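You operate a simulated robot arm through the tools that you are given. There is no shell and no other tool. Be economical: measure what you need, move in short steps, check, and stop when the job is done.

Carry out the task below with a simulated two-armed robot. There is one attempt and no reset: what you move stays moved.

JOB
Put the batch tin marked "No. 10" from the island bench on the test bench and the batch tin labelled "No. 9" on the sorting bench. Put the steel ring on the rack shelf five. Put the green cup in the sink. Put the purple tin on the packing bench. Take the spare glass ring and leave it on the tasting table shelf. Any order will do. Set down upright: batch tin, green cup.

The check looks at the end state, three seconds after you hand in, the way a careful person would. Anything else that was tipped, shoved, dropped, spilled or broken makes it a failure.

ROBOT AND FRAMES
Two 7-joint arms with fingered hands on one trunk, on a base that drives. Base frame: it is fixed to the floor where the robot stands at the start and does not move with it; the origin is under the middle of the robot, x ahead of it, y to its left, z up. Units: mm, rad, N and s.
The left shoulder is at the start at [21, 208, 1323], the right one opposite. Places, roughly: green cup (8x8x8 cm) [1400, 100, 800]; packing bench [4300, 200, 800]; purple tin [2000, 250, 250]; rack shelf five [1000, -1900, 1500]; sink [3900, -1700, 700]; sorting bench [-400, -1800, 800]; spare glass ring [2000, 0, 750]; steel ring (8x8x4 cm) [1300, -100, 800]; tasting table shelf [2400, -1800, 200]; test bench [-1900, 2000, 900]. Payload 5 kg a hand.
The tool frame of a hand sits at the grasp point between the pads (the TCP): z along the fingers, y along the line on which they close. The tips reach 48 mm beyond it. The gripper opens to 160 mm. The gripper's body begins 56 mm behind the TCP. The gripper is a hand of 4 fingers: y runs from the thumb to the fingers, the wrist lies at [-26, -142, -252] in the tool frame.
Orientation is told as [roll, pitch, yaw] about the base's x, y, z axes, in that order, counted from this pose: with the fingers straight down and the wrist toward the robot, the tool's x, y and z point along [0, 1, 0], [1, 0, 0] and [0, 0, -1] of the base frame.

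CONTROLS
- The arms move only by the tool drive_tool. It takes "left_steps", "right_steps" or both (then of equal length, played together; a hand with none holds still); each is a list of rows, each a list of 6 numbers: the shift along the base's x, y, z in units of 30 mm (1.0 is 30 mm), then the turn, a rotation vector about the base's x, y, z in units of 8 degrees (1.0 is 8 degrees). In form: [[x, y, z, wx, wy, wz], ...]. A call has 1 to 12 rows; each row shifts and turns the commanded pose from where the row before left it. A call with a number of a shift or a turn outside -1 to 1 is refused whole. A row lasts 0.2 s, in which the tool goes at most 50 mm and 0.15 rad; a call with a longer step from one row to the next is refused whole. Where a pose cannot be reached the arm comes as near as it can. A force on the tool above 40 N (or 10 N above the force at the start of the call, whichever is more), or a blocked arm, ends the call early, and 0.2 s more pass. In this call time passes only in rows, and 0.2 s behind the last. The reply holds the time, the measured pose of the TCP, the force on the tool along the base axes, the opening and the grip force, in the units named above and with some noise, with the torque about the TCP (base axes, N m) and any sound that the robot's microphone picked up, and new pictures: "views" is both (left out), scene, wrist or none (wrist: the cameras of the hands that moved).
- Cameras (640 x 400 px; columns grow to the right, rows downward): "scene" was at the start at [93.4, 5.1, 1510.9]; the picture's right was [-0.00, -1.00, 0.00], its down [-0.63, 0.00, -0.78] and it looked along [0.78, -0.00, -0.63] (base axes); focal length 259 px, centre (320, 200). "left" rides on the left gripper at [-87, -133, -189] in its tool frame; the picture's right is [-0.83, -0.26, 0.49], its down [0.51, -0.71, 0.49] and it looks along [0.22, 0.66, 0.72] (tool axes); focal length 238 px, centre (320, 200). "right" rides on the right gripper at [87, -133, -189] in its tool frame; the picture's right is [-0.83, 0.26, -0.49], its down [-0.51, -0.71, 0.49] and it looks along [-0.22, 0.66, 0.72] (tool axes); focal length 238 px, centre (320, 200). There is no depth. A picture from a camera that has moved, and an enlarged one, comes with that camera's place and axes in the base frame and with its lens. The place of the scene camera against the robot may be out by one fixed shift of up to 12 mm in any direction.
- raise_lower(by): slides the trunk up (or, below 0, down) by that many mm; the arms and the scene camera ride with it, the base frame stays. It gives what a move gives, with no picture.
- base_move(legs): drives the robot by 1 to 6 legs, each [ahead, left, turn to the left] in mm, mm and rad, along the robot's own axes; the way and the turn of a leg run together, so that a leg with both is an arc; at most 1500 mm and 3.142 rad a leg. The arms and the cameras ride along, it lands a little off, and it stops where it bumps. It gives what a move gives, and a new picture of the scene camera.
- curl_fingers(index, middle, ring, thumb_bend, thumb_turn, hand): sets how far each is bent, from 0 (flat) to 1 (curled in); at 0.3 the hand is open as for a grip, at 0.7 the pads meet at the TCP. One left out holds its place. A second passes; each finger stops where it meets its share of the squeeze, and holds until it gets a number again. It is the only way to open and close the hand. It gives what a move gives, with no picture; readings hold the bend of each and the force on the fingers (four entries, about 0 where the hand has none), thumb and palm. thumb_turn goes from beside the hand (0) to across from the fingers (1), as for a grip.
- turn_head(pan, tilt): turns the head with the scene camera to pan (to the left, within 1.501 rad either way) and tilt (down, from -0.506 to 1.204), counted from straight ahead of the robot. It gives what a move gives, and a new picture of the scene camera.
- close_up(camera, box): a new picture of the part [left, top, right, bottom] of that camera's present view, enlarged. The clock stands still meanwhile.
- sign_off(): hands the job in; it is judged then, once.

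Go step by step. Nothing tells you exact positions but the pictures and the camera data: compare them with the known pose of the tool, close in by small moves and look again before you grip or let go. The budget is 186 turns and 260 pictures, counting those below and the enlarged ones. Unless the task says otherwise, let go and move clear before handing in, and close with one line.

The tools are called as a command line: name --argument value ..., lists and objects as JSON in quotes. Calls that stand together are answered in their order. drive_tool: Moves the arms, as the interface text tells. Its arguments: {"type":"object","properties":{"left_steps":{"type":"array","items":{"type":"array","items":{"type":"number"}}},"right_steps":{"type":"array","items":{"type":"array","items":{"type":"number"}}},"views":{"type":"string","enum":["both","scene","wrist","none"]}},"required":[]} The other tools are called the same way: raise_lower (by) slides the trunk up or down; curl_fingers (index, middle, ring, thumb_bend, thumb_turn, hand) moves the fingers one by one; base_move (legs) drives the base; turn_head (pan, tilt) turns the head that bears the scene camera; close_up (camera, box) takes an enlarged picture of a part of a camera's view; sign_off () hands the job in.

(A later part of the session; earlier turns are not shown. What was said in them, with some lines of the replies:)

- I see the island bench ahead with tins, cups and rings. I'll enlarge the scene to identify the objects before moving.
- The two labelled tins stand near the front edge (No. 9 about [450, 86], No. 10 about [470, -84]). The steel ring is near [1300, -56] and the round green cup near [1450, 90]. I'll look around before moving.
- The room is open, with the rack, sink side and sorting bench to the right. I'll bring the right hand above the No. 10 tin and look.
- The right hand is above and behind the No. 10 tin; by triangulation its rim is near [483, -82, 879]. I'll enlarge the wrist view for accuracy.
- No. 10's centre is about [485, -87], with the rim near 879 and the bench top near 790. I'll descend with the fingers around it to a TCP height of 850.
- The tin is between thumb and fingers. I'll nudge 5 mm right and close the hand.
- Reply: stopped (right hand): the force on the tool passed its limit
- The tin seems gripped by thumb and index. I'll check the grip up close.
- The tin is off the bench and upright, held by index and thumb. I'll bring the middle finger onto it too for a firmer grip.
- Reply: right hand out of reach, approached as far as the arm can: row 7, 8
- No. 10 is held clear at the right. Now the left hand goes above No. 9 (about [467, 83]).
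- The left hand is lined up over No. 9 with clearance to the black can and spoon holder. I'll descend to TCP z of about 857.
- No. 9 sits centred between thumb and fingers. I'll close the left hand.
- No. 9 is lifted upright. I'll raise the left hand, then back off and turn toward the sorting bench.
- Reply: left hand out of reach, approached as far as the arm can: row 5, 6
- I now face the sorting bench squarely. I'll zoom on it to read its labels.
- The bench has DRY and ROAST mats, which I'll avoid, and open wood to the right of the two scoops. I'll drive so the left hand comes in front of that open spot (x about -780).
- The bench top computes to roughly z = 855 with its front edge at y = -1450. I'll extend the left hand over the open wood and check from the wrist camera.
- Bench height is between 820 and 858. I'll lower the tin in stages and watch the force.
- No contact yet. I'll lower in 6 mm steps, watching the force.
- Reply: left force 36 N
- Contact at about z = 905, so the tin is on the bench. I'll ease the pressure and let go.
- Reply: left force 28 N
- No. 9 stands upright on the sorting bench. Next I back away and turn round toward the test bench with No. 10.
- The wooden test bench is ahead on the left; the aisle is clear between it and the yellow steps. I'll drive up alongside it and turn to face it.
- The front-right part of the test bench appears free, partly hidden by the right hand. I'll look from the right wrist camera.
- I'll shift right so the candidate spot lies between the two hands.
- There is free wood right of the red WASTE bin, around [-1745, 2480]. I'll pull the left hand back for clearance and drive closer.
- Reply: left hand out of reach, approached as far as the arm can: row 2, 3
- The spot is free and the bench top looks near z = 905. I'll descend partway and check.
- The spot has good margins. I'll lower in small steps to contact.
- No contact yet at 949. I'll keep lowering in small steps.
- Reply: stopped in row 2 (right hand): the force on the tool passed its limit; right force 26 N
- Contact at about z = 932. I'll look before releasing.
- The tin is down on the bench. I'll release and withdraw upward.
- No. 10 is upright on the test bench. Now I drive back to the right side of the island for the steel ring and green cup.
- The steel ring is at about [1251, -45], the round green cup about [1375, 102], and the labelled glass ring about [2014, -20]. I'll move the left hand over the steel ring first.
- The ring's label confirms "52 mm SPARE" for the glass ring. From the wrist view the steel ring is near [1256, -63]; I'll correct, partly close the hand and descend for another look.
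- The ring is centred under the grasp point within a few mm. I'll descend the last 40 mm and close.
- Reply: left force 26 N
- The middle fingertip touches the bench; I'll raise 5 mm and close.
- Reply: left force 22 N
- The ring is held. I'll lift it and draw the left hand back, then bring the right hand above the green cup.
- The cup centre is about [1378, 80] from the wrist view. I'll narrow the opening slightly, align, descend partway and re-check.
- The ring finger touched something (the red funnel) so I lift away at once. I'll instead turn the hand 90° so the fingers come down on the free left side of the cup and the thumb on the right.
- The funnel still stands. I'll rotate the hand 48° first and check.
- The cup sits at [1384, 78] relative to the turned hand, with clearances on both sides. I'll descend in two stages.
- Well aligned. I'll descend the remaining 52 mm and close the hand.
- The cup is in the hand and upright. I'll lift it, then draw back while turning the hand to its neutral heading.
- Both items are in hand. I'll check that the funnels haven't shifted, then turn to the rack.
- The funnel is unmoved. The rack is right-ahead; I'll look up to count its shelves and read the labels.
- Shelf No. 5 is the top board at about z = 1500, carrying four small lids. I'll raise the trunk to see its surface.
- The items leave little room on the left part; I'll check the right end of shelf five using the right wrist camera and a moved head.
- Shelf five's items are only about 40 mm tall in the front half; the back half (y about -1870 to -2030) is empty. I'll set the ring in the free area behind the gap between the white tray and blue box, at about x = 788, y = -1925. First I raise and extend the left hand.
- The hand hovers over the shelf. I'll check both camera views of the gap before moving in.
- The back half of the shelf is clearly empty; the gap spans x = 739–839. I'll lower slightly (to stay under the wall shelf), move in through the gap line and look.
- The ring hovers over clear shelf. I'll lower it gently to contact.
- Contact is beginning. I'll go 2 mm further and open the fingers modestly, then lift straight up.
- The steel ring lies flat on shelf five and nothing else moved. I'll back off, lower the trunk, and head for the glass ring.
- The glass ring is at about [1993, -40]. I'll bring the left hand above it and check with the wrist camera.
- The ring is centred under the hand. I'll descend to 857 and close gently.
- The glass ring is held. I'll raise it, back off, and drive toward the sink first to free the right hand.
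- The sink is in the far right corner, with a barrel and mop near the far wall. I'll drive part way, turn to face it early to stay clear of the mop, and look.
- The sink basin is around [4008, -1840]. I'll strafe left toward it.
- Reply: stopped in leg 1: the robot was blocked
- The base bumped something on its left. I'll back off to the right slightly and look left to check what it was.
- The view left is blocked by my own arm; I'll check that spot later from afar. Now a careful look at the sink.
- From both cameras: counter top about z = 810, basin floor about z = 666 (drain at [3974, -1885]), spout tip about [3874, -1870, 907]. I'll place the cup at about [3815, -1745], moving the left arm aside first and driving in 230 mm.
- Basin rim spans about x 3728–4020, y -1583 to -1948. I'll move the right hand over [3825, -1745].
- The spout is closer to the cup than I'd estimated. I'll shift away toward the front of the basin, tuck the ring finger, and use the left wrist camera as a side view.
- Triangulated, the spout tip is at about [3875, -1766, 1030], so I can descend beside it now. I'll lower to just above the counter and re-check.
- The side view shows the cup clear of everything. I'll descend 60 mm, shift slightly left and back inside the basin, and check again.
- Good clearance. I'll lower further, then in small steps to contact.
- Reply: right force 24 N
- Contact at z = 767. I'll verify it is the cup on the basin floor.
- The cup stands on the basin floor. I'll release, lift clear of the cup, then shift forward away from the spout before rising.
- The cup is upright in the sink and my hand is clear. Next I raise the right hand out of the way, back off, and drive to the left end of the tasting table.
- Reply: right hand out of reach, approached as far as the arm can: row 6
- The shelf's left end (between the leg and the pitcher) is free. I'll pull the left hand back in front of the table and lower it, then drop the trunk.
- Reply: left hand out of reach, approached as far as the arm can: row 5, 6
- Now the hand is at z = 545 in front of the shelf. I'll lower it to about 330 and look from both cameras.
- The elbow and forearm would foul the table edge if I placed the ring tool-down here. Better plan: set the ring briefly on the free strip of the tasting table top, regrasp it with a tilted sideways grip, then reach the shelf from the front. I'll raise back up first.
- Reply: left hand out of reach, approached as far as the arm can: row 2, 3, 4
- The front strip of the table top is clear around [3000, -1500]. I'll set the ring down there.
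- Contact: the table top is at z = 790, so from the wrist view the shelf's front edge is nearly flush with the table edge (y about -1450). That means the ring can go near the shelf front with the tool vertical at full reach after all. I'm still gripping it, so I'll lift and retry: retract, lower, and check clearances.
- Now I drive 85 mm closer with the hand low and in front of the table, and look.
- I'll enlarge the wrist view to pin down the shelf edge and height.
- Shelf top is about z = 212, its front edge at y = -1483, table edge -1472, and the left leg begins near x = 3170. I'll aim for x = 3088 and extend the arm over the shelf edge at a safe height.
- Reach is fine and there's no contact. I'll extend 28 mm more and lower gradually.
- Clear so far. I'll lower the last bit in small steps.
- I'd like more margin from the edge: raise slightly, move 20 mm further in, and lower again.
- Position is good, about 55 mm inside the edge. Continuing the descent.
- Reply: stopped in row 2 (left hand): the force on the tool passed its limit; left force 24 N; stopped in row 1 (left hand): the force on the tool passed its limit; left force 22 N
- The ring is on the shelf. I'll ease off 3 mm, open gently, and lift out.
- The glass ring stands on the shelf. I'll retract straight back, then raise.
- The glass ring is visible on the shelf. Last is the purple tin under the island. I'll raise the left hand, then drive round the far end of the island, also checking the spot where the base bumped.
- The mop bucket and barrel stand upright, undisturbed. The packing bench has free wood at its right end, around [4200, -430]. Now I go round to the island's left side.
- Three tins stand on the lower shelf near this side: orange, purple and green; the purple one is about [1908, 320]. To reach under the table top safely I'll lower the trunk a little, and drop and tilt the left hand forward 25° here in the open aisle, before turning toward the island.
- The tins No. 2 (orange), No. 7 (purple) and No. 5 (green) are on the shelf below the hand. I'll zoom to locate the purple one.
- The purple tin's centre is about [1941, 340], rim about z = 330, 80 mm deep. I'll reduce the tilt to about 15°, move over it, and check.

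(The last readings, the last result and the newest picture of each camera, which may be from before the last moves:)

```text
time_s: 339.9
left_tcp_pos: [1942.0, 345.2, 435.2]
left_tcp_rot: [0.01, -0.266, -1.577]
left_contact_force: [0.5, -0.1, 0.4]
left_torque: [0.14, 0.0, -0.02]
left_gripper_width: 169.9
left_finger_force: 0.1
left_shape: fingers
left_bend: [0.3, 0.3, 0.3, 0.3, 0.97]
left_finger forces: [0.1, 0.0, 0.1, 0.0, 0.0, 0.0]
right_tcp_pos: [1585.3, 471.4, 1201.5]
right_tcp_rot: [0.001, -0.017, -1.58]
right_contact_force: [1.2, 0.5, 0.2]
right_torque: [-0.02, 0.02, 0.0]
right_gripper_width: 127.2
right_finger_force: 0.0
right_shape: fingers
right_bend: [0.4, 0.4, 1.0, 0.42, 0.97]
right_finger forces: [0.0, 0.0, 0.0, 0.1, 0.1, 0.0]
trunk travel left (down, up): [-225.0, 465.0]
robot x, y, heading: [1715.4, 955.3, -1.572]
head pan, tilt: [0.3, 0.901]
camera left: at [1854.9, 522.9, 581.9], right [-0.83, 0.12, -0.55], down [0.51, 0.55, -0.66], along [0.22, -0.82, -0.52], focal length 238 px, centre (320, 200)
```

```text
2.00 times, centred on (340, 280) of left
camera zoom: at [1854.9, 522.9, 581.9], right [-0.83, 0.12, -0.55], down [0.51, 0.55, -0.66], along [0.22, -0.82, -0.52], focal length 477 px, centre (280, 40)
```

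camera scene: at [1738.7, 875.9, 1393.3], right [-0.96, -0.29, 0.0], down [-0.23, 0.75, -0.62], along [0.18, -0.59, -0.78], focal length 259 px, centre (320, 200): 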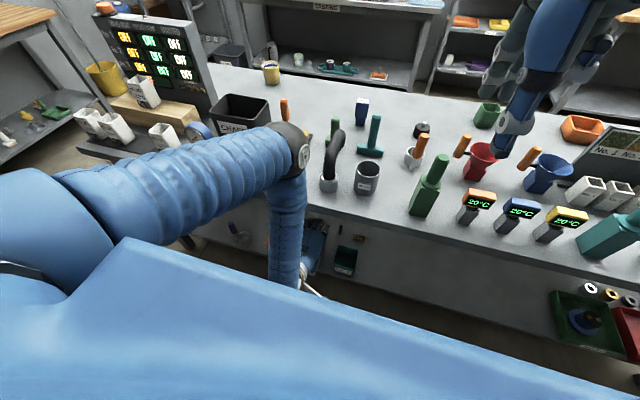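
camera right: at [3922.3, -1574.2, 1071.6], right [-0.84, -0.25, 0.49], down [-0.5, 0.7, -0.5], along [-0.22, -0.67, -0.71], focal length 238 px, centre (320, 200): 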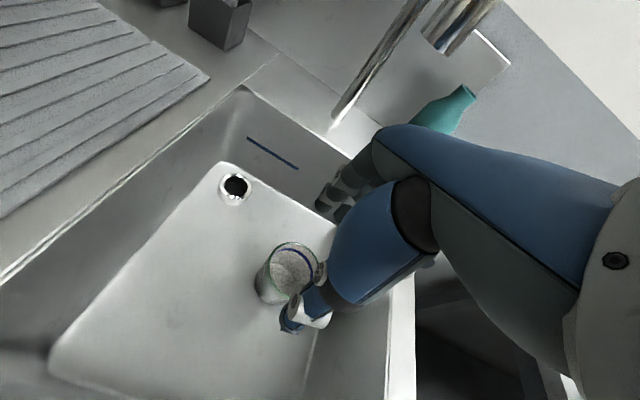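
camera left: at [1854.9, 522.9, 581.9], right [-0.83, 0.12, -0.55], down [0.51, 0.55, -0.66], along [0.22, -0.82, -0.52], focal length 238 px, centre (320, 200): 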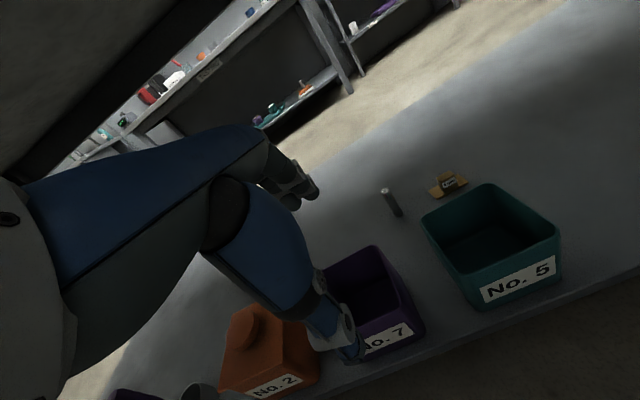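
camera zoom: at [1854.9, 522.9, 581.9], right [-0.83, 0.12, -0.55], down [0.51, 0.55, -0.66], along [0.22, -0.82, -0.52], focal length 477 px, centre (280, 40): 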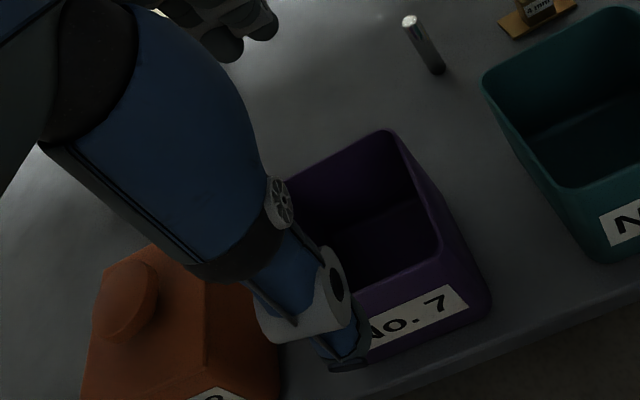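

Centred to within a few mm. I'll descend to TCP z = 320 and close.

drive_tool --left_steps '[[0, 0, -0.8, 0, 0, 0], [0, 0, -0.8, 0, 0, 0], [0, 0, -0.8, 0, 0, 0], [0, 0, -0.8, 0, 0, 0], [0, 0, -0.6, 0, 0, 0]]' --views "wrist"

```text
time_s: 341.1
left_tcp_pos: [1940.0, 346.3, 319.6]
left_tcp_rot: [0.009, -0.265, -1.577]
left_contact_force: [0.6, -0.7, 0.0]
left_torque: [0.1, -0.02, 0.02]
left_gripper_width: 170.0
left_finger_force: 0.1
left_shape: fingers
left_bend: [0.3, 0.3, 0.3, 0.3, 0.97]
left_finger forces: [0.1, 0.0, 0.1, 0.0, 0.1, 0.0]
right_tcp_pos: [1586.6, 471.8, 1201.6]
right_tcp_rot: [0.001, -0.016, -1.579]
right_contact_force: [-0.1, 0.8, -0.4]
right_torque: [0.05, 0.05, 0.01]
right_gripper_width: 127.2
right_finger_force: 0.0
right_shape: fingers
right_bend: [0.4, 0.4, 1.0, 0.42, 0.97]
right_finger forces: [0.0, 0.0, 0.0, 0.0, 0.1, 0.0]
trunk travel left (down, up): [-225.0, 465.0]
robot x, y, heading: [1723.0, 953.2, -1.575]
head pan, tilt: [0.3, 0.901]
camera left: at [1852.8, 523.6, 466.6], right [-0.83, 0.13, -0.55], down [0.52, 0.55, -0.65], along [0.22, -0.82, -0.52], focal length 238 px, centre (320, 200)
```

left: 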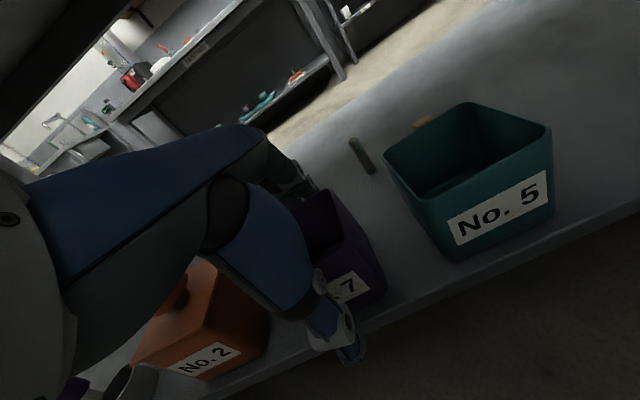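

curl_fingers --hand "left" --index 0.7 --middle 0.7 --ring 0.5 --thumb_bend 0.7

drive_tool --left_steps '[[0, 0, 0.3, 0, 0, 0], [0, 0, 0.5, 0, 0, 0]]' --views "wrist"

```text
time_s: 342.1
left_tcp_pos: [1940.1, 346.2, 320.6]
left_tcp_rot: [0.011, -0.271, -1.578]
left_contact_force: [2.9, -3.1, 9.2]
left_torque: [0.29, -0.05, -0.05]
left_gripper_width: 114.4
left_finger_force: 23.9
left_shape: fingers
left_bend: [0.4, 0.51, 0.49, 0.44, 0.97]
left_finger forces: [15.3, 9.0, 1.5, 0.0, 22.0, 0.1]
right_tcp_pos: [1585.6, 472.2, 1201.9]
right_tcp_rot: [0.003, -0.019, -1.58]
right_contact_force: [0.4, 0.0, 0.0]
right_torque: [-0.04, -0.01, 0.0]
right_gripper_width: 127.2
right_finger_force: 0.1
right_shape: fingers
right_bend: [0.4, 0.4, 1.0, 0.42, 0.97]
right_finger forces: [0.0, 0.1, 0.1, 0.0, 0.1, 0.0]
trunk travel left (down, up): [-225.0, 465.0]
robot x, y, heading: [1719.6, 952.7, -1.576]
head pan, tilt: [0.3, 0.901]
```

```text
time_s: 342.6
left_tcp_pos: [1938.7, 346.5, 344.7]
left_tcp_rot: [0.01, -0.267, -1.579]
left_contact_force: [-0.4, 1.4, -1.5]
left_torque: [-0.05, 0.0, 0.04]
left_gripper_width: 113.9
left_finger_force: 22.1
left_shape: fingers
left_bend: [0.4, 0.51, 0.49, 0.44, 0.97]
left_finger forces: [13.3, 7.8, 0.8, 0.1, 21.5, 0.0]
right_tcp_pos: [1587.4, 472.6, 1202.8]
right_tcp_rot: [0.002, -0.015, -1.58]
right_contact_force: [-0.5, 0.0, 0.3]
right_torque: [0.01, 0.0, -0.01]
right_gripper_width: 127.1
right_finger_force: 0.0
right_shape: fingers
right_bend: [0.4, 0.4, 1.0, 0.42, 0.97]
right_finger forces: [0.1, 0.0, 0.0, 0.0, 0.0, 0.1]
trunk travel left (down, up): [-225.0, 465.0]
robot x, y, heading: [1714.9, 952.1, -1.573]
head pan, tilt: [0.3, 0.901]
camera left: at [1851.9, 524.9, 490.7], right [-0.83, 0.13, -0.55], down [0.51, 0.55, -0.65], along [0.22, -0.82, -0.52], focal length 238 px, centre (320, 200)
```

left: 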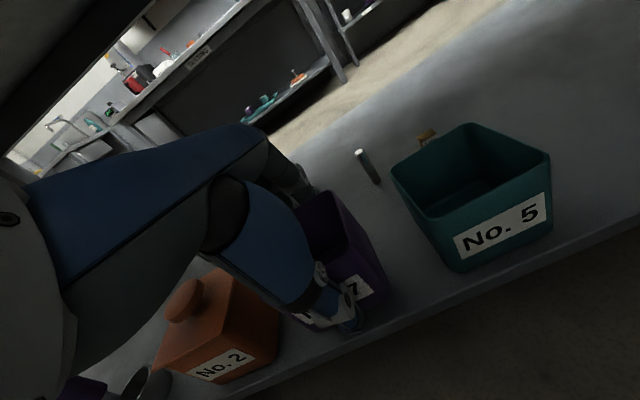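

drive_tool --left_steps '[[0, 0, 0.7, 0, 0, 0], [0, 0, 0.7, 0, 0, 0]]' --views "none"

close_up --camera "left" --box '[220, 180, 460, 380]'

```text
time_s: 343.2
left_tcp_pos: [1939.6, 344.8, 386.7]
left_tcp_rot: [0.01, -0.265, -1.579]
left_contact_force: [-0.1, 1.3, -2.0]
left_torque: [-0.09, 0.03, 0.0]
left_gripper_width: 113.9
left_finger_force: 21.3
left_shape: fingers
left_bend: [0.4, 0.51, 0.49, 0.44, 0.97]
left_finger forces: [13.2, 7.8, 0.8, 0.0, 21.3, 0.0]
right_tcp_pos: [1586.3, 471.9, 1202.3]
right_tcp_rot: [0.003, -0.018, -1.58]
right_contact_force: [1.4, 0.6, -1.2]
right_torque: [-0.02, -0.01, 0.0]
right_gripper_width: 127.0
right_finger_force: 0.0
right_shape: fingers
right_bend: [0.4, 0.4, 1.0, 0.42, 0.97]
right_finger forces: [0.0, 0.0, 0.0, 0.0, 0.1, 0.0]
trunk travel left (down, up): [-225.0, 465.0]
robot x, y, heading: [1719.8, 951.6, -1.577]
head pan, tilt: [0.3, 0.901]
```

```text
2.00 times, centred on (340, 280) of left
camera zoom: at [1853.0, 522.4, 533.0], right [-0.83, 0.12, -0.55], down [0.51, 0.55, -0.65], along [0.22, -0.82, -0.52], focal length 477 px, centre (280, 40)
```

zoom: 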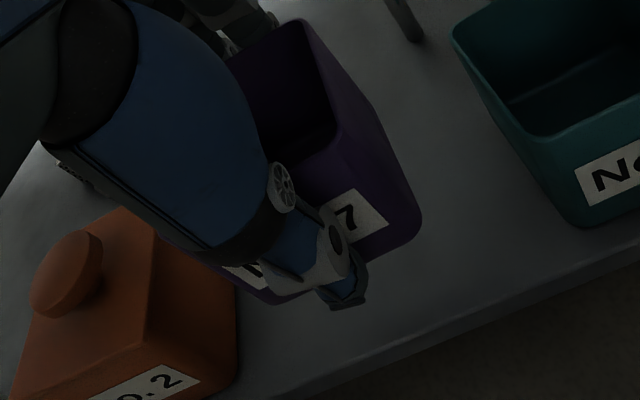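

The purple tin is lifted, upright. I'll raise it slightly, draw it out from under the table, and drive back round to the packing bench.

drive_tool --left_steps '[[0, 0.2, 0.9, 0, 0, 0], [0, 0.9, 0.6, 0, 0, 0], [0, 0.9, 0.3, 0, 0, 0], [0, 0.9, 0, 0, 0, 0], [0, 0.9, 0, 0, 0, 0], [0, 0.7, 0, 0, 0, 0]]' --views "none"

base_move --legs '[[0, 0, -1.57], [-1500, 0, 0], [-130, 0, 0], [0, 0, -1.57], [0, 0, -1.57]]'

```text
time_s: 344.6
left_tcp_pos: [1942.2, 479.3, 440.2]
left_tcp_rot: [0.011, -0.266, -1.577]
left_contact_force: [1.2, -0.1, -2.0]
left_torque: [0.07, 0.0, 0.02]
left_gripper_width: 114.0
left_finger_force: 21.9
left_shape: fingers
left_bend: [0.4, 0.51, 0.49, 0.44, 0.97]
left_finger forces: [13.3, 7.8, 0.7, 0.0, 21.3, 0.1]
right_tcp_pos: [1585.4, 472.5, 1201.2]
right_tcp_rot: [0.003, -0.018, -1.58]
right_contact_force: [0.2, -0.2, 0.8]
right_torque: [-0.01, 0.01, 0.01]
right_gripper_width: 127.0
right_finger_force: 0.0
right_shape: fingers
right_bend: [0.4, 0.4, 1.0, 0.42, 0.97]
right_finger forces: [0.0, 0.1, 0.1, 0.1, 0.1, 0.0]
trunk travel left (down, up): [-225.0, 465.0]
robot x, y, heading: [1720.2, 956.0, -1.574]
head pan, tilt: [0.3, 0.901]
```

```text
time_s: 364.6
left_tcp_pos: [3835.8, 1132.9, 441.7]
left_tcp_rot: [0.01, -0.265, -0.044]
left_contact_force: [-0.6, 0.0, -0.4]
left_torque: [-0.01, 0.02, 0.0]
left_gripper_width: 112.9
left_finger_force: 19.1
left_shape: fingers
left_bend: [0.4, 0.51, 0.5, 0.45, 0.97]
left_finger forces: [11.8, 7.3, 0.4, 0.0, 19.1, 0.1]
right_tcp_pos: [3829.9, 777.7, 1202.5]
right_tcp_rot: [0.001, -0.017, -0.044]
right_contact_force: [0.8, -0.4, -0.7]
right_torque: [0.03, 0.03, 0.0]
right_gripper_width: 127.3
right_finger_force: 0.1
right_shape: fingers
right_bend: [0.4, 0.4, 1.0, 0.42, 0.97]
right_finger forces: [0.0, 0.1, 0.0, 0.0, 0.0, 0.0]
trunk travel left (down, up): [-225.0, 465.0]
robot x, y, heading: [3357.3, 933.6, -0.041]
head pan, tilt: [0.3, 0.901]
camera scene: at [3435.3, 952.9, 1393.3], right [0.25, -0.97, 0.0], down [-0.76, -0.2, -0.62], along [0.6, 0.16, -0.78], focal length 259 px, centre (320, 200)
```

scene: 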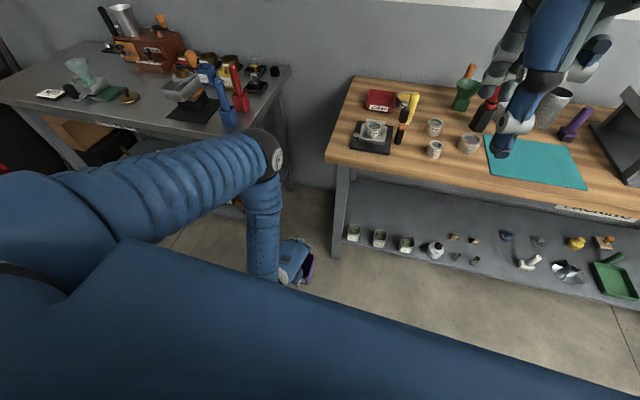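

I'll raise the trunk and the left hand with the tin, then slide right along the packing bench to its free end.

raise_lower --by 100

drive_tool --left_steps '[[0, 0, 1, 0, 0, 0], [0, 0, 1, 0, 0, 0], [0, 0, 1, 0, 0, 0], [0, 0, 1, 0, 0, 0], [0, 0, 1, 0, 0, 0], [0, 0, 1, 0, 0, 0], [0, 0, 1, 0, 0, 0], [0, 0, 1, 0, 0, 0], [0, 0, 1, 0, 0, 0], [0, 0, 1, 0, 0, 0], [0, 0, 1, 0, 0, 0], [0, 0, 1, 0, 0, 0]]' --views "none"

turn_head --pan 0.1 --tilt 0.75

base_move --legs '[[0, -1500, 0.041]]'

```text
time_s: 365.9
left_tcp_pos: [3835.6, 1133.9, 539.8]
left_tcp_rot: [0.01, -0.266, -0.043]
left_contact_force: [1.0, -0.3, -1.5]
left_torque: [0.0, 0.02, 0.01]
left_gripper_width: 112.6
left_finger_force: 19.7
left_shape: fingers
left_bend: [0.4, 0.51, 0.5, 0.45, 0.97]
left_finger forces: [11.9, 7.2, 0.3, 0.0, 19.1, 0.0]
right_tcp_pos: [3830.8, 777.4, 1301.4]
right_tcp_rot: [0.001, -0.016, -0.045]
right_contact_force: [-0.2, -0.5, -0.8]
right_torque: [0.0, 0.03, 0.04]
right_gripper_width: 127.1
right_finger_force: 0.0
right_shape: fingers
right_bend: [0.4, 0.4, 1.0, 0.42, 0.97]
right_finger forces: [0.0, 0.0, 0.0, 0.0, 0.1, 0.0]
trunk travel left (down, up): [-325.0, 365.0]
robot x, y, heading: [3354.7, 929.2, -0.041]
head pan, tilt: [0.3, 0.901]
```

```text
time_s: 368.5
left_tcp_pos: [3836.5, 1132.2, 898.3]
left_tcp_rot: [0.012, -0.265, -0.045]
left_contact_force: [-0.3, 0.1, -0.6]
left_torque: [0.02, -0.03, 0.03]
left_gripper_width: 112.7
left_finger_force: 19.2
left_shape: fingers
left_bend: [0.4, 0.51, 0.5, 0.45, 0.97]
left_finger forces: [11.9, 7.3, 0.4, 0.0, 19.0, 0.0]
right_tcp_pos: [3829.1, 776.8, 1301.3]
right_tcp_rot: [0.003, -0.018, -0.046]
right_contact_force: [-0.5, 0.3, 0.1]
right_torque: [0.02, -0.05, -0.02]
right_gripper_width: 127.3
right_finger_force: 0.2
right_shape: fingers
right_bend: [0.4, 0.4, 1.0, 0.42, 0.97]
right_finger forces: [0.0, 0.1, 0.0, 0.0, 0.0, 0.0]
trunk travel left (down, up): [-325.0, 365.0]
robot x, y, heading: [3355.8, 928.9, -0.048]
head pan, tilt: [0.3, 0.901]
```

```text
time_s: 369.2
left_tcp_pos: [3837.3, 1133.6, 897.3]
left_tcp_rot: [0.011, -0.265, -0.044]
left_contact_force: [0.1, -0.2, -1.9]
left_torque: [0.0, 0.01, 0.01]
left_gripper_width: 112.5
left_finger_force: 18.9
left_shape: fingers
left_bend: [0.4, 0.51, 0.5, 0.45, 0.97]
left_finger forces: [11.9, 7.4, 0.4, 0.0, 19.0, 0.0]
right_tcp_pos: [3832.1, 777.6, 1302.7]
right_tcp_rot: [0.002, -0.014, -0.046]
right_contact_force: [-0.1, 0.2, -0.7]
right_torque: [-0.04, -0.02, 0.01]
right_gripper_width: 127.2
right_finger_force: 0.0
right_shape: fingers
right_bend: [0.4, 0.4, 1.0, 0.42, 0.97]
right_finger forces: [0.0, 0.1, 0.1, 0.1, 0.0, 0.0]
trunk travel left (down, up): [-325.0, 365.0]
robot x, y, heading: [3352.5, 929.0, -0.04]
head pan, tilt: [0.099, 0.75]
camera scene: at [3445.2, 938.6, 1505.1], right [0.06, -1.0, 0.0], down [-0.68, -0.04, -0.73], along [0.73, 0.04, -0.68], focal length 259 px, centre (320, 200)
```

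scene: 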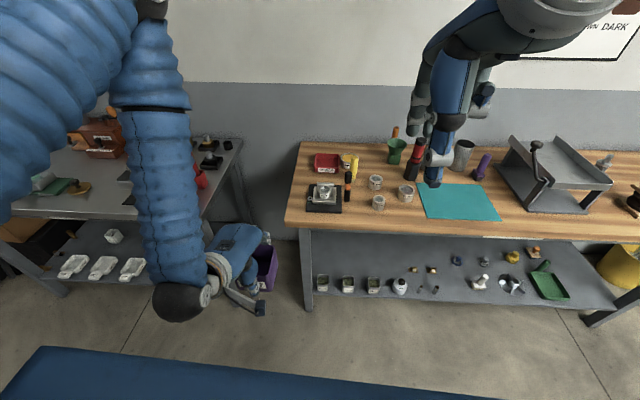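

```text
time_s: 376.7
left_tcp_pos: [3793.2, -352.8, 897.8]
left_tcp_rot: [0.009, -0.263, -0.009]
left_contact_force: [0.4, 0.1, -0.9]
left_torque: [0.01, -0.02, 0.02]
left_gripper_width: 112.6
left_finger_force: 18.9
left_shape: fingers
left_bend: [0.4, 0.51, 0.5, 0.45, 0.97]
left_finger forces: [12.0, 7.3, 0.4, 0.1, 19.0, 0.1]
right_tcp_pos: [3798.6, -708.3, 1301.5]
right_tcp_rot: [0.003, -0.015, -0.011]
right_contact_force: [0.1, -0.6, -0.2]
right_torque: [0.01, 0.02, 0.05]
right_gripper_width: 127.3
right_finger_force: 0.1
right_shape: fingers
right_bend: [0.4, 0.4, 1.0, 0.42, 0.97]
right_finger forces: [0.0, 0.0, 0.1, 0.0, 0.0, 0.0]
trunk travel left (down, up): [-325.0, 365.0]
robot x, y, heading: [3319.4, -569.9, -0.008]
head pan, tilt: [0.099, 0.75]
camera scene: at [3407.5, -560.4, 1505.2], right [0.09, -1.0, 0.0], down [-0.68, -0.06, -0.73], along [0.73, 0.07, -0.68], focal length 259 px, centre (320, 200)
```

scene: 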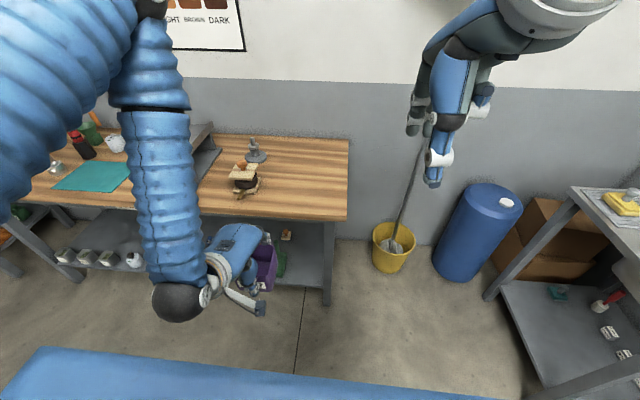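

The bench's right end is free around [4190, -450]. I'll raise the hand, shift it right, then drive in.

drive_tool --left_steps '[[0.5, -0.5, 0.8, 0, 0, 0], [0.5, -0.5, 0.8, 0, 0, 0], [0.5, -0.5, 0.8, 0, 0, 0], [0.5, -0.5, 0.8, 0, 0, 0], [0.5, -0.5, 0.8, 0, 0, 0], [0.5, -0.5, 0.8, 0, 0, 0]]' --views "none"

base_move --legs '[[250, 0, 0.008]]'

close_up --camera "left" --box '[0, 0, 640, 400]'

```text
time_s: 378.1
left_tcp_pos: [3882.0, -443.0, 1041.4]
left_tcp_rot: [0.012, -0.263, -0.007]
left_contact_force: [-0.7, -0.7, -1.6]
left_torque: [0.0, -0.09, 0.03]
left_gripper_width: 112.6
left_finger_force: 19.4
left_shape: fingers
left_bend: [0.4, 0.51, 0.5, 0.45, 0.97]
left_finger forces: [11.9, 7.3, 0.4, 0.0, 19.0, 0.0]
right_tcp_pos: [3797.5, -707.1, 1302.4]
right_tcp_rot: [0.004, -0.017, -0.01]
right_contact_force: [0.1, 0.0, -0.1]
right_torque: [0.08, -0.05, 0.02]
right_gripper_width: 127.1
right_finger_force: 0.1
right_shape: fingers
right_bend: [0.4, 0.4, 1.0, 0.42, 0.97]
right_finger forces: [0.0, 0.0, 0.1, 0.1, 0.0, 0.0]
trunk travel left (down, up): [-325.0, 365.0]
robot x, y, heading: [3319.8, -574.5, -0.01]
head pan, tilt: [0.099, 0.75]
```

```text
time_s: 379.9
left_tcp_pos: [4131.7, -438.8, 1042.2]
left_tcp_rot: [0.01, -0.267, -0.002]
left_contact_force: [0.1, -0.7, -2.3]
left_torque: [-0.01, 0.02, 0.01]
left_gripper_width: 112.2
left_finger_force: 19.7
left_shape: fingers
left_bend: [0.4, 0.51, 0.5, 0.45, 0.97]
left_finger forces: [11.9, 7.4, 0.4, 0.0, 19.0, 0.0]
right_tcp_pos: [4049.1, -705.1, 1300.3]
right_tcp_rot: [0.001, -0.016, -0.003]
right_contact_force: [0.0, -0.1, -1.0]
right_torque: [0.03, 0.14, 0.01]
right_gripper_width: 127.1
right_finger_force: 0.0
right_shape: fingers
right_bend: [0.4, 0.4, 1.0, 0.42, 0.97]
right_finger forces: [0.1, 0.0, 0.1, 0.1, 0.0, 0.0]
trunk travel left (down, up): [-325.0, 365.0]
robot x, y, heading: [3566.2, -576.7, -0.002]
head pan, tilt: [0.099, 0.75]
camera scene: at [3657.6, -560.5, 1505.1], right [0.1, -1.0, 0.0], down [-0.68, -0.07, -0.73], along [0.73, 0.07, -0.68], focal length 259 px, centre (320, 200)
```

scene: 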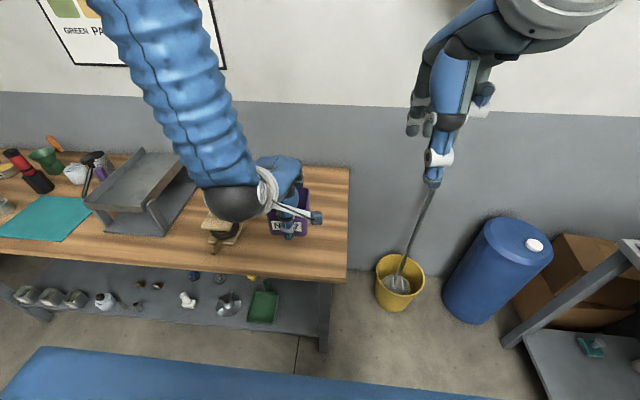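

```text
1.00 times, centred on (320, 200) of left
camera zoom: at [3954.8, -528.5, 1188.0], right [-0.12, -0.83, -0.55], down [-0.56, 0.51, -0.65], along [0.82, 0.22, -0.52], focal length 238 px, centre (320, 200)
```

zoom: 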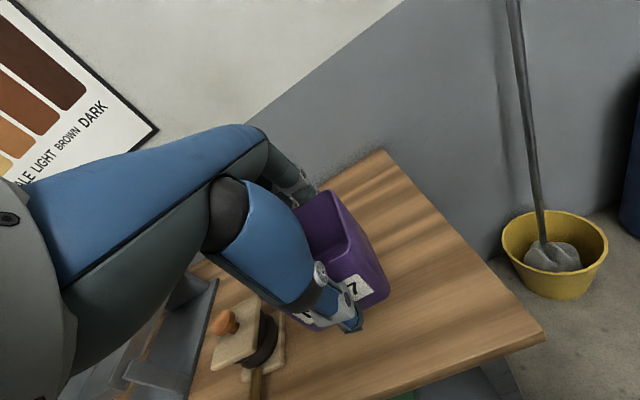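

The tin is over free wood with good margins on all sides. I'll move 45 mm further in and lower in stages.

drive_tool --left_steps '[[0.8, -0.1, 0, 0, 0, 0], [0.7, -0.1, -0.5, 0, 0, 0], [0, 0, -0.8, 0, 0, 0], [0, 0, -0.8, 0, 0, 0], [0, 0, -0.7, 0, 0, 0]]' --views "wrist"

drive_tool --left_steps '[[0, 0, -0.25, 0, 0, 0], [0, 0, -0.25, 0, 0, 0]]' --views "none"

drive_tool --left_steps '[[0, 0, -0.2, 0, 0, 0], [0, 0, -0.2, 0, 0, 0]]' --views "none"

```text
time_s: 381.1
left_tcp_pos: [4176.7, -446.9, 957.1]
left_tcp_rot: [0.01, -0.266, -0.004]
left_contact_force: [0.3, 0.1, -0.5]
left_torque: [-0.04, 0.03, 0.01]
left_gripper_width: 112.5
left_finger_force: 19.3
left_shape: fingers
left_bend: [0.4, 0.51, 0.5, 0.45, 0.97]
left_finger forces: [11.7, 7.4, 0.4, 0.1, 18.8, 0.0]
right_tcp_pos: [4048.6, -705.8, 1301.6]
right_tcp_rot: [0.002, -0.016, -0.004]
right_contact_force: [0.8, -0.3, -0.1]
right_torque: [-0.01, 0.02, -0.03]
right_gripper_width: 127.2
right_finger_force: 0.1
right_shape: fingers
right_bend: [0.4, 0.4, 1.0, 0.42, 0.97]
right_finger forces: [0.0, 0.0, 0.0, 0.0, 0.0, 0.0]
trunk travel left (down, up): [-325.0, 365.0]
robot x, y, heading: [3568.1, -573.4, 0.002]
head pan, tilt: [0.099, 0.75]
camera left: at [3999.8, -535.6, 1104.2], right [-0.12, -0.83, -0.55], down [-0.55, 0.51, -0.66], along [0.82, 0.22, -0.52], focal length 238 px, centre (320, 200)
```

left: 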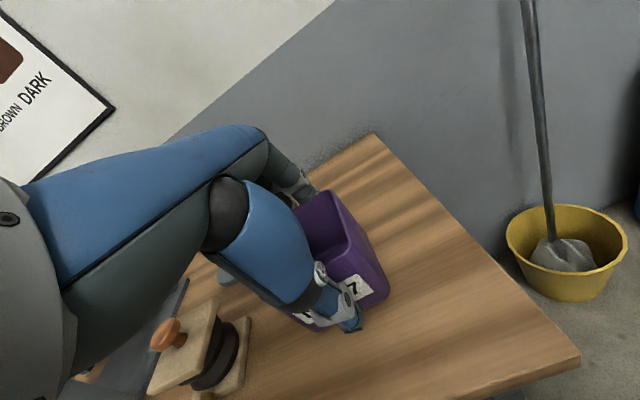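

```text
time_s: 381.7
left_tcp_pos: [4175.6, -445.9, 943.8]
left_tcp_rot: [0.01, -0.265, -0.001]
left_contact_force: [-0.5, 0.2, -1.7]
left_torque: [0.01, 0.03, 0.0]
left_gripper_width: 112.6
left_finger_force: 19.0
left_shape: fingers
left_bend: [0.4, 0.51, 0.5, 0.45, 0.97]
left_finger forces: [11.8, 7.2, 0.4, 0.1, 18.9, 0.0]
right_tcp_pos: [4048.5, -705.0, 1301.3]
right_tcp_rot: [0.002, -0.015, -0.004]
right_contact_force: [0.1, -0.5, 0.4]
right_torque: [-0.04, 0.01, -0.01]
right_gripper_width: 127.2
right_finger_force: 0.0
right_shape: fingers
right_bend: [0.4, 0.4, 1.0, 0.42, 0.97]
right_finger forces: [0.0, 0.0, 0.0, 0.1, 0.1, 0.0]
trunk travel left (down, up): [-325.0, 365.0]
robot x, y, heading: [3565.8, -574.6, 0.002]
head pan, tilt: [0.099, 0.75]
```

```text
time_s: 382.3
left_tcp_pos: [4174.4, -447.5, 930.3]
left_tcp_rot: [0.01, -0.266, -0.001]
left_contact_force: [0.4, 0.6, -1.2]
left_torque: [0.02, 0.02, -0.02]
left_gripper_width: 112.3
left_finger_force: 19.1
left_shape: fingers
left_bend: [0.4, 0.51, 0.5, 0.45, 0.97]
left_finger forces: [11.8, 7.3, 0.4, 0.1, 18.8, 0.1]
right_tcp_pos: [4048.4, -704.1, 1301.3]
right_tcp_rot: [0.002, -0.015, -0.004]
right_contact_force: [-0.3, 1.1, 1.3]
right_torque: [0.04, 0.01, 0.01]
right_gripper_width: 127.2
right_finger_force: 0.1
right_shape: fingers
right_bend: [0.4, 0.4, 1.0, 0.42, 0.97]
right_finger forces: [0.1, 0.0, 0.1, 0.0, 0.0, 0.1]
trunk travel left (down, up): [-325.0, 365.0]
robot x, y, heading: [3567.7, -571.1, 0.002]
head pan, tilt: [0.099, 0.75]
```

Still free. Continuing down in small steps.

drive_tool --left_steps '[[0, 0, -0.2, 0, 0, 0], [0, 0, -0.2, 0, 0, 0]]' --views "none"

drive_tool --left_steps '[[0, 0, -0.2, 0, 0, 0], [0, 0, -0.15, 0, 0, 0]]' --views "none"

drive_tool --left_steps '[[0, 0, -0.15, 0, 0, 0], [0, 0, -0.15, 0, 0, 0]]' --views "none"

```text
time_s: 382.9
left_tcp_pos: [4175.3, -446.9, 919.6]
left_tcp_rot: [0.01, -0.265, -0.002]
left_contact_force: [0.2, 0.2, -0.5]
left_torque: [-0.02, 0.03, 0.01]
left_gripper_width: 112.5
left_finger_force: 18.9
left_shape: fingers
left_bend: [0.4, 0.51, 0.5, 0.45, 0.97]
left_finger forces: [11.9, 7.3, 0.3, 0.0, 18.9, 0.0]
right_tcp_pos: [4049.0, -704.2, 1301.5]
right_tcp_rot: [0.002, -0.015, -0.003]
right_contact_force: [0.5, 0.0, 0.5]
right_torque: [0.01, 0.0, 0.01]
right_gripper_width: 127.2
right_finger_force: 0.0
right_shape: fingers
right_bend: [0.4, 0.4, 1.0, 0.42, 0.97]
right_finger forces: [0.0, 0.0, 0.0, 0.0, 0.1, 0.0]
trunk travel left (down, up): [-325.0, 365.0]
robot x, y, heading: [3564.8, -573.6, -0.001]
head pan, tilt: [0.099, 0.75]
```

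```text
time_s: 383.5
left_tcp_pos: [4176.9, -446.8, 908.8]
left_tcp_rot: [0.01, -0.266, -0.002]
left_contact_force: [0.9, 0.4, -1.7]
left_torque: [-0.01, 0.01, 0.0]
left_gripper_width: 112.5
left_finger_force: 18.7
left_shape: fingers
left_bend: [0.4, 0.51, 0.5, 0.45, 0.97]
left_finger forces: [11.7, 7.3, 0.3, 0.0, 18.8, 0.0]
right_tcp_pos: [4048.9, -704.5, 1300.7]
right_tcp_rot: [0.001, -0.014, -0.003]
right_contact_force: [0.0, 0.8, -0.5]
right_torque: [-0.04, -0.05, 0.0]
right_gripper_width: 127.0
right_finger_force: 0.0
right_shape: fingers
right_bend: [0.4, 0.4, 1.0, 0.42, 0.97]
right_finger forces: [0.0, 0.0, 0.1, 0.0, 0.0, 0.0]
trunk travel left (down, up): [-325.0, 365.0]
robot x, y, heading: [3566.8, -572.2, 0.0]
head pan, tilt: [0.099, 0.75]
```

```text
time_s: 384.1
left_tcp_pos: [4176.3, -446.4, 902.4]
left_tcp_rot: [0.01, -0.271, -0.002]
left_contact_force: [-0.4, -0.3, 13.4]
left_torque: [-0.1, 0.69, 0.02]
left_gripper_width: 112.5
left_finger_force: 21.9
left_shape: fingers
left_bend: [0.4, 0.51, 0.5, 0.45, 0.97]
left_finger forces: [14.0, 7.8, 0.6, 0.0, 21.8, 0.1]
right_tcp_pos: [4046.4, -705.4, 1302.1]
right_tcp_rot: [0.002, -0.018, -0.004]
right_contact_force: [-0.1, 0.1, -0.4]
right_torque: [0.0, -0.03, 0.03]
right_gripper_width: 127.3
right_finger_force: 0.0
right_shape: fingers
right_bend: [0.4, 0.4, 1.0, 0.42, 0.97]
right_finger forces: [0.0, 0.1, 0.0, 0.1, 0.0, 0.0]
trunk travel left (down, up): [-325.0, 365.0]
robot x, y, heading: [3566.2, -575.9, 0.004]
head pan, tilt: [0.099, 0.75]
```

Contact; the tin is down. I'll release, lift clear and look.

curl_fingers --hand "left" --index 0.3 --middle 0.3 --ring 0.3 --thumb_bend 0.3

drive_tool --left_steps '[[0, 0, 0.7, 0, 0, 0], [0, 0, 0.8, 0, 0, 0], [0, 0, 0.8, 0, 0, 0], [0, 0, 0.8, 0, 0, 0], [0, 0, 0.8, 0, 0, 0], [-0.9, 0, 0.3, 0, 0, 0], [-0.9, 0, 0, 0, 0, 0]]' --views "wrist"

base_move --legs '[[-300, 0, 0]]'

```text
time_s: 385.1
left_tcp_pos: [4175.9, -446.0, 899.9]
left_tcp_rot: [0.01, -0.265, -0.002]
left_contact_force: [0.5, 0.0, 0.5]
left_torque: [0.02, -0.04, -0.01]
left_gripper_width: 169.8
left_finger_force: 0.1
left_shape: fingers
left_bend: [0.3, 0.3, 0.3, 0.3, 0.97]
left_finger forces: [0.1, 0.1, 0.0, 0.0, 0.0, 0.1]
right_tcp_pos: [4047.4, -704.0, 1301.3]
right_tcp_rot: [0.001, -0.017, -0.003]
right_contact_force: [0.6, 0.4, 0.3]
right_torque: [-0.02, 0.0, 0.01]
right_gripper_width: 127.1
right_finger_force: 0.0
right_shape: fingers
right_bend: [0.4, 0.4, 1.0, 0.42, 0.97]
right_finger forces: [0.0, 0.0, 0.1, 0.0, 0.0, 0.0]
trunk travel left (down, up): [-325.0, 365.0]
robot x, y, heading: [3567.0, -576.8, -0.002]
head pan, tilt: [0.099, 0.75]
```

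```text
time_s: 386.7
left_tcp_pos: [4120.8, -445.1, 1029.6]
left_tcp_rot: [0.011, -0.268, -0.002]
left_contact_force: [-0.6, 0.1, 0.0]
left_torque: [0.01, -0.02, -0.02]
left_gripper_width: 170.3
left_finger_force: 0.0
left_shape: fingers
left_bend: [0.3, 0.3, 0.3, 0.3, 0.97]
left_finger forces: [0.0, 0.0, 0.0, 0.0, 0.0, 0.0]
right_tcp_pos: [4048.2, -705.8, 1301.4]
right_tcp_rot: [0.001, -0.018, -0.004]
right_contact_force: [-0.6, -0.2, 0.4]
right_torque: [0.03, -0.03, 0.02]
right_gripper_width: 127.5
right_finger_force: 0.0
right_shape: fingers
right_bend: [0.4, 0.4, 1.0, 0.42, 0.97]
right_finger forces: [0.0, 0.0, 0.0, 0.1, 0.0, 0.0]
trunk travel left (down, up): [-325.0, 365.0]
robot x, y, heading: [3570.7, -573.4, 0.004]
head pan, tilt: [0.099, 0.75]
camera left: at [3943.9, -533.2, 1175.0], right [-0.12, -0.83, -0.55], down [-0.56, 0.51, -0.66], along [0.82, 0.22, -0.52], focal length 238 px, centre (320, 200)
```

left: 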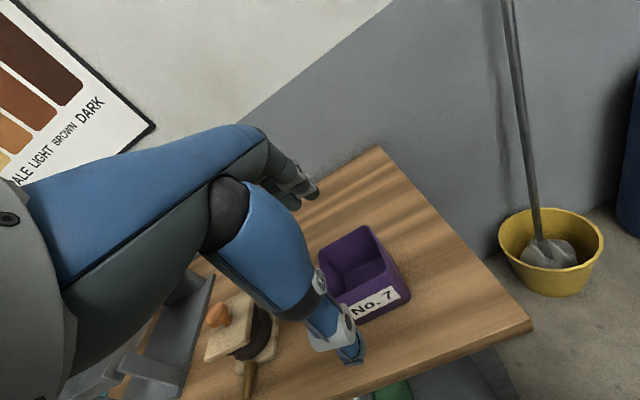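

```text
time_s: 388.7
left_tcp_pos: [3825.4, -446.0, 1029.1]
left_tcp_rot: [0.009, -0.269, -0.005]
left_contact_force: [-0.2, -0.2, -0.3]
left_torque: [0.01, -0.01, 0.05]
left_gripper_width: 170.2
left_finger_force: 0.1
left_shape: fingers
left_bend: [0.3, 0.3, 0.3, 0.3, 0.97]
left_finger forces: [0.0, 0.0, 0.0, 0.0, 0.0, 0.0]
right_tcp_pos: [3751.5, -706.9, 1303.0]
right_tcp_rot: [0.0, -0.018, -0.007]
right_contact_force: [-0.3, 0.9, 0.7]
right_torque: [0.0, -0.06, -0.01]
right_gripper_width: 127.3
right_finger_force: 0.1
right_shape: fingers
right_bend: [0.4, 0.4, 1.0, 0.42, 0.97]
right_finger forces: [0.0, 0.0, 0.1, 0.0, 0.1, 0.1]
trunk travel left (down, up): [-325.0, 365.0]
robot x, y, heading: [3273.4, -576.2, 0.002]
head pan, tilt: [0.099, 0.75]
camera scene: at [3360.0, -560.2, 1505.3], right [0.1, -1.0, 0.0], down [-0.68, -0.06, -0.73], along [0.73, 0.07, -0.68], focal length 259 px, centre (320, 200)
```

scene: 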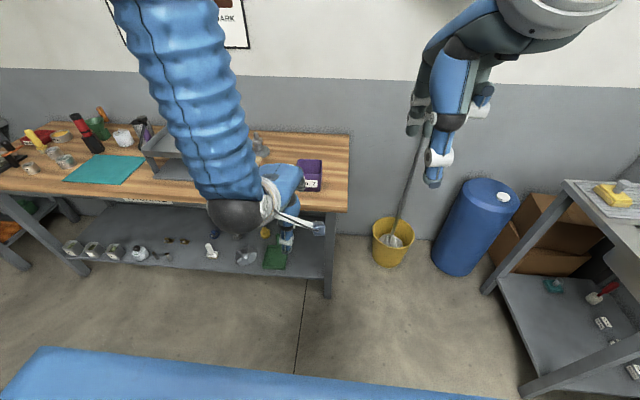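

The purple tin stands upright on the packing bench. The other five items were seen in place after each release, and both hands are empty and clear, so I'm handing in.

sign_off

```text
The job is handed in.
```

All six items are placed: No. 10 on the test bench, No. 9 on the sorting bench, the steel ring on rack shelf five, the green cup upright in the sink, the purple tin on the packing bench, and the spare glass ring on the tasting table shelf. On the way, the right ring finger pressed an object beside the cup, probably the red funnel, and the base was blocked once near the mop bucket. A later look showed both standing where they had been.
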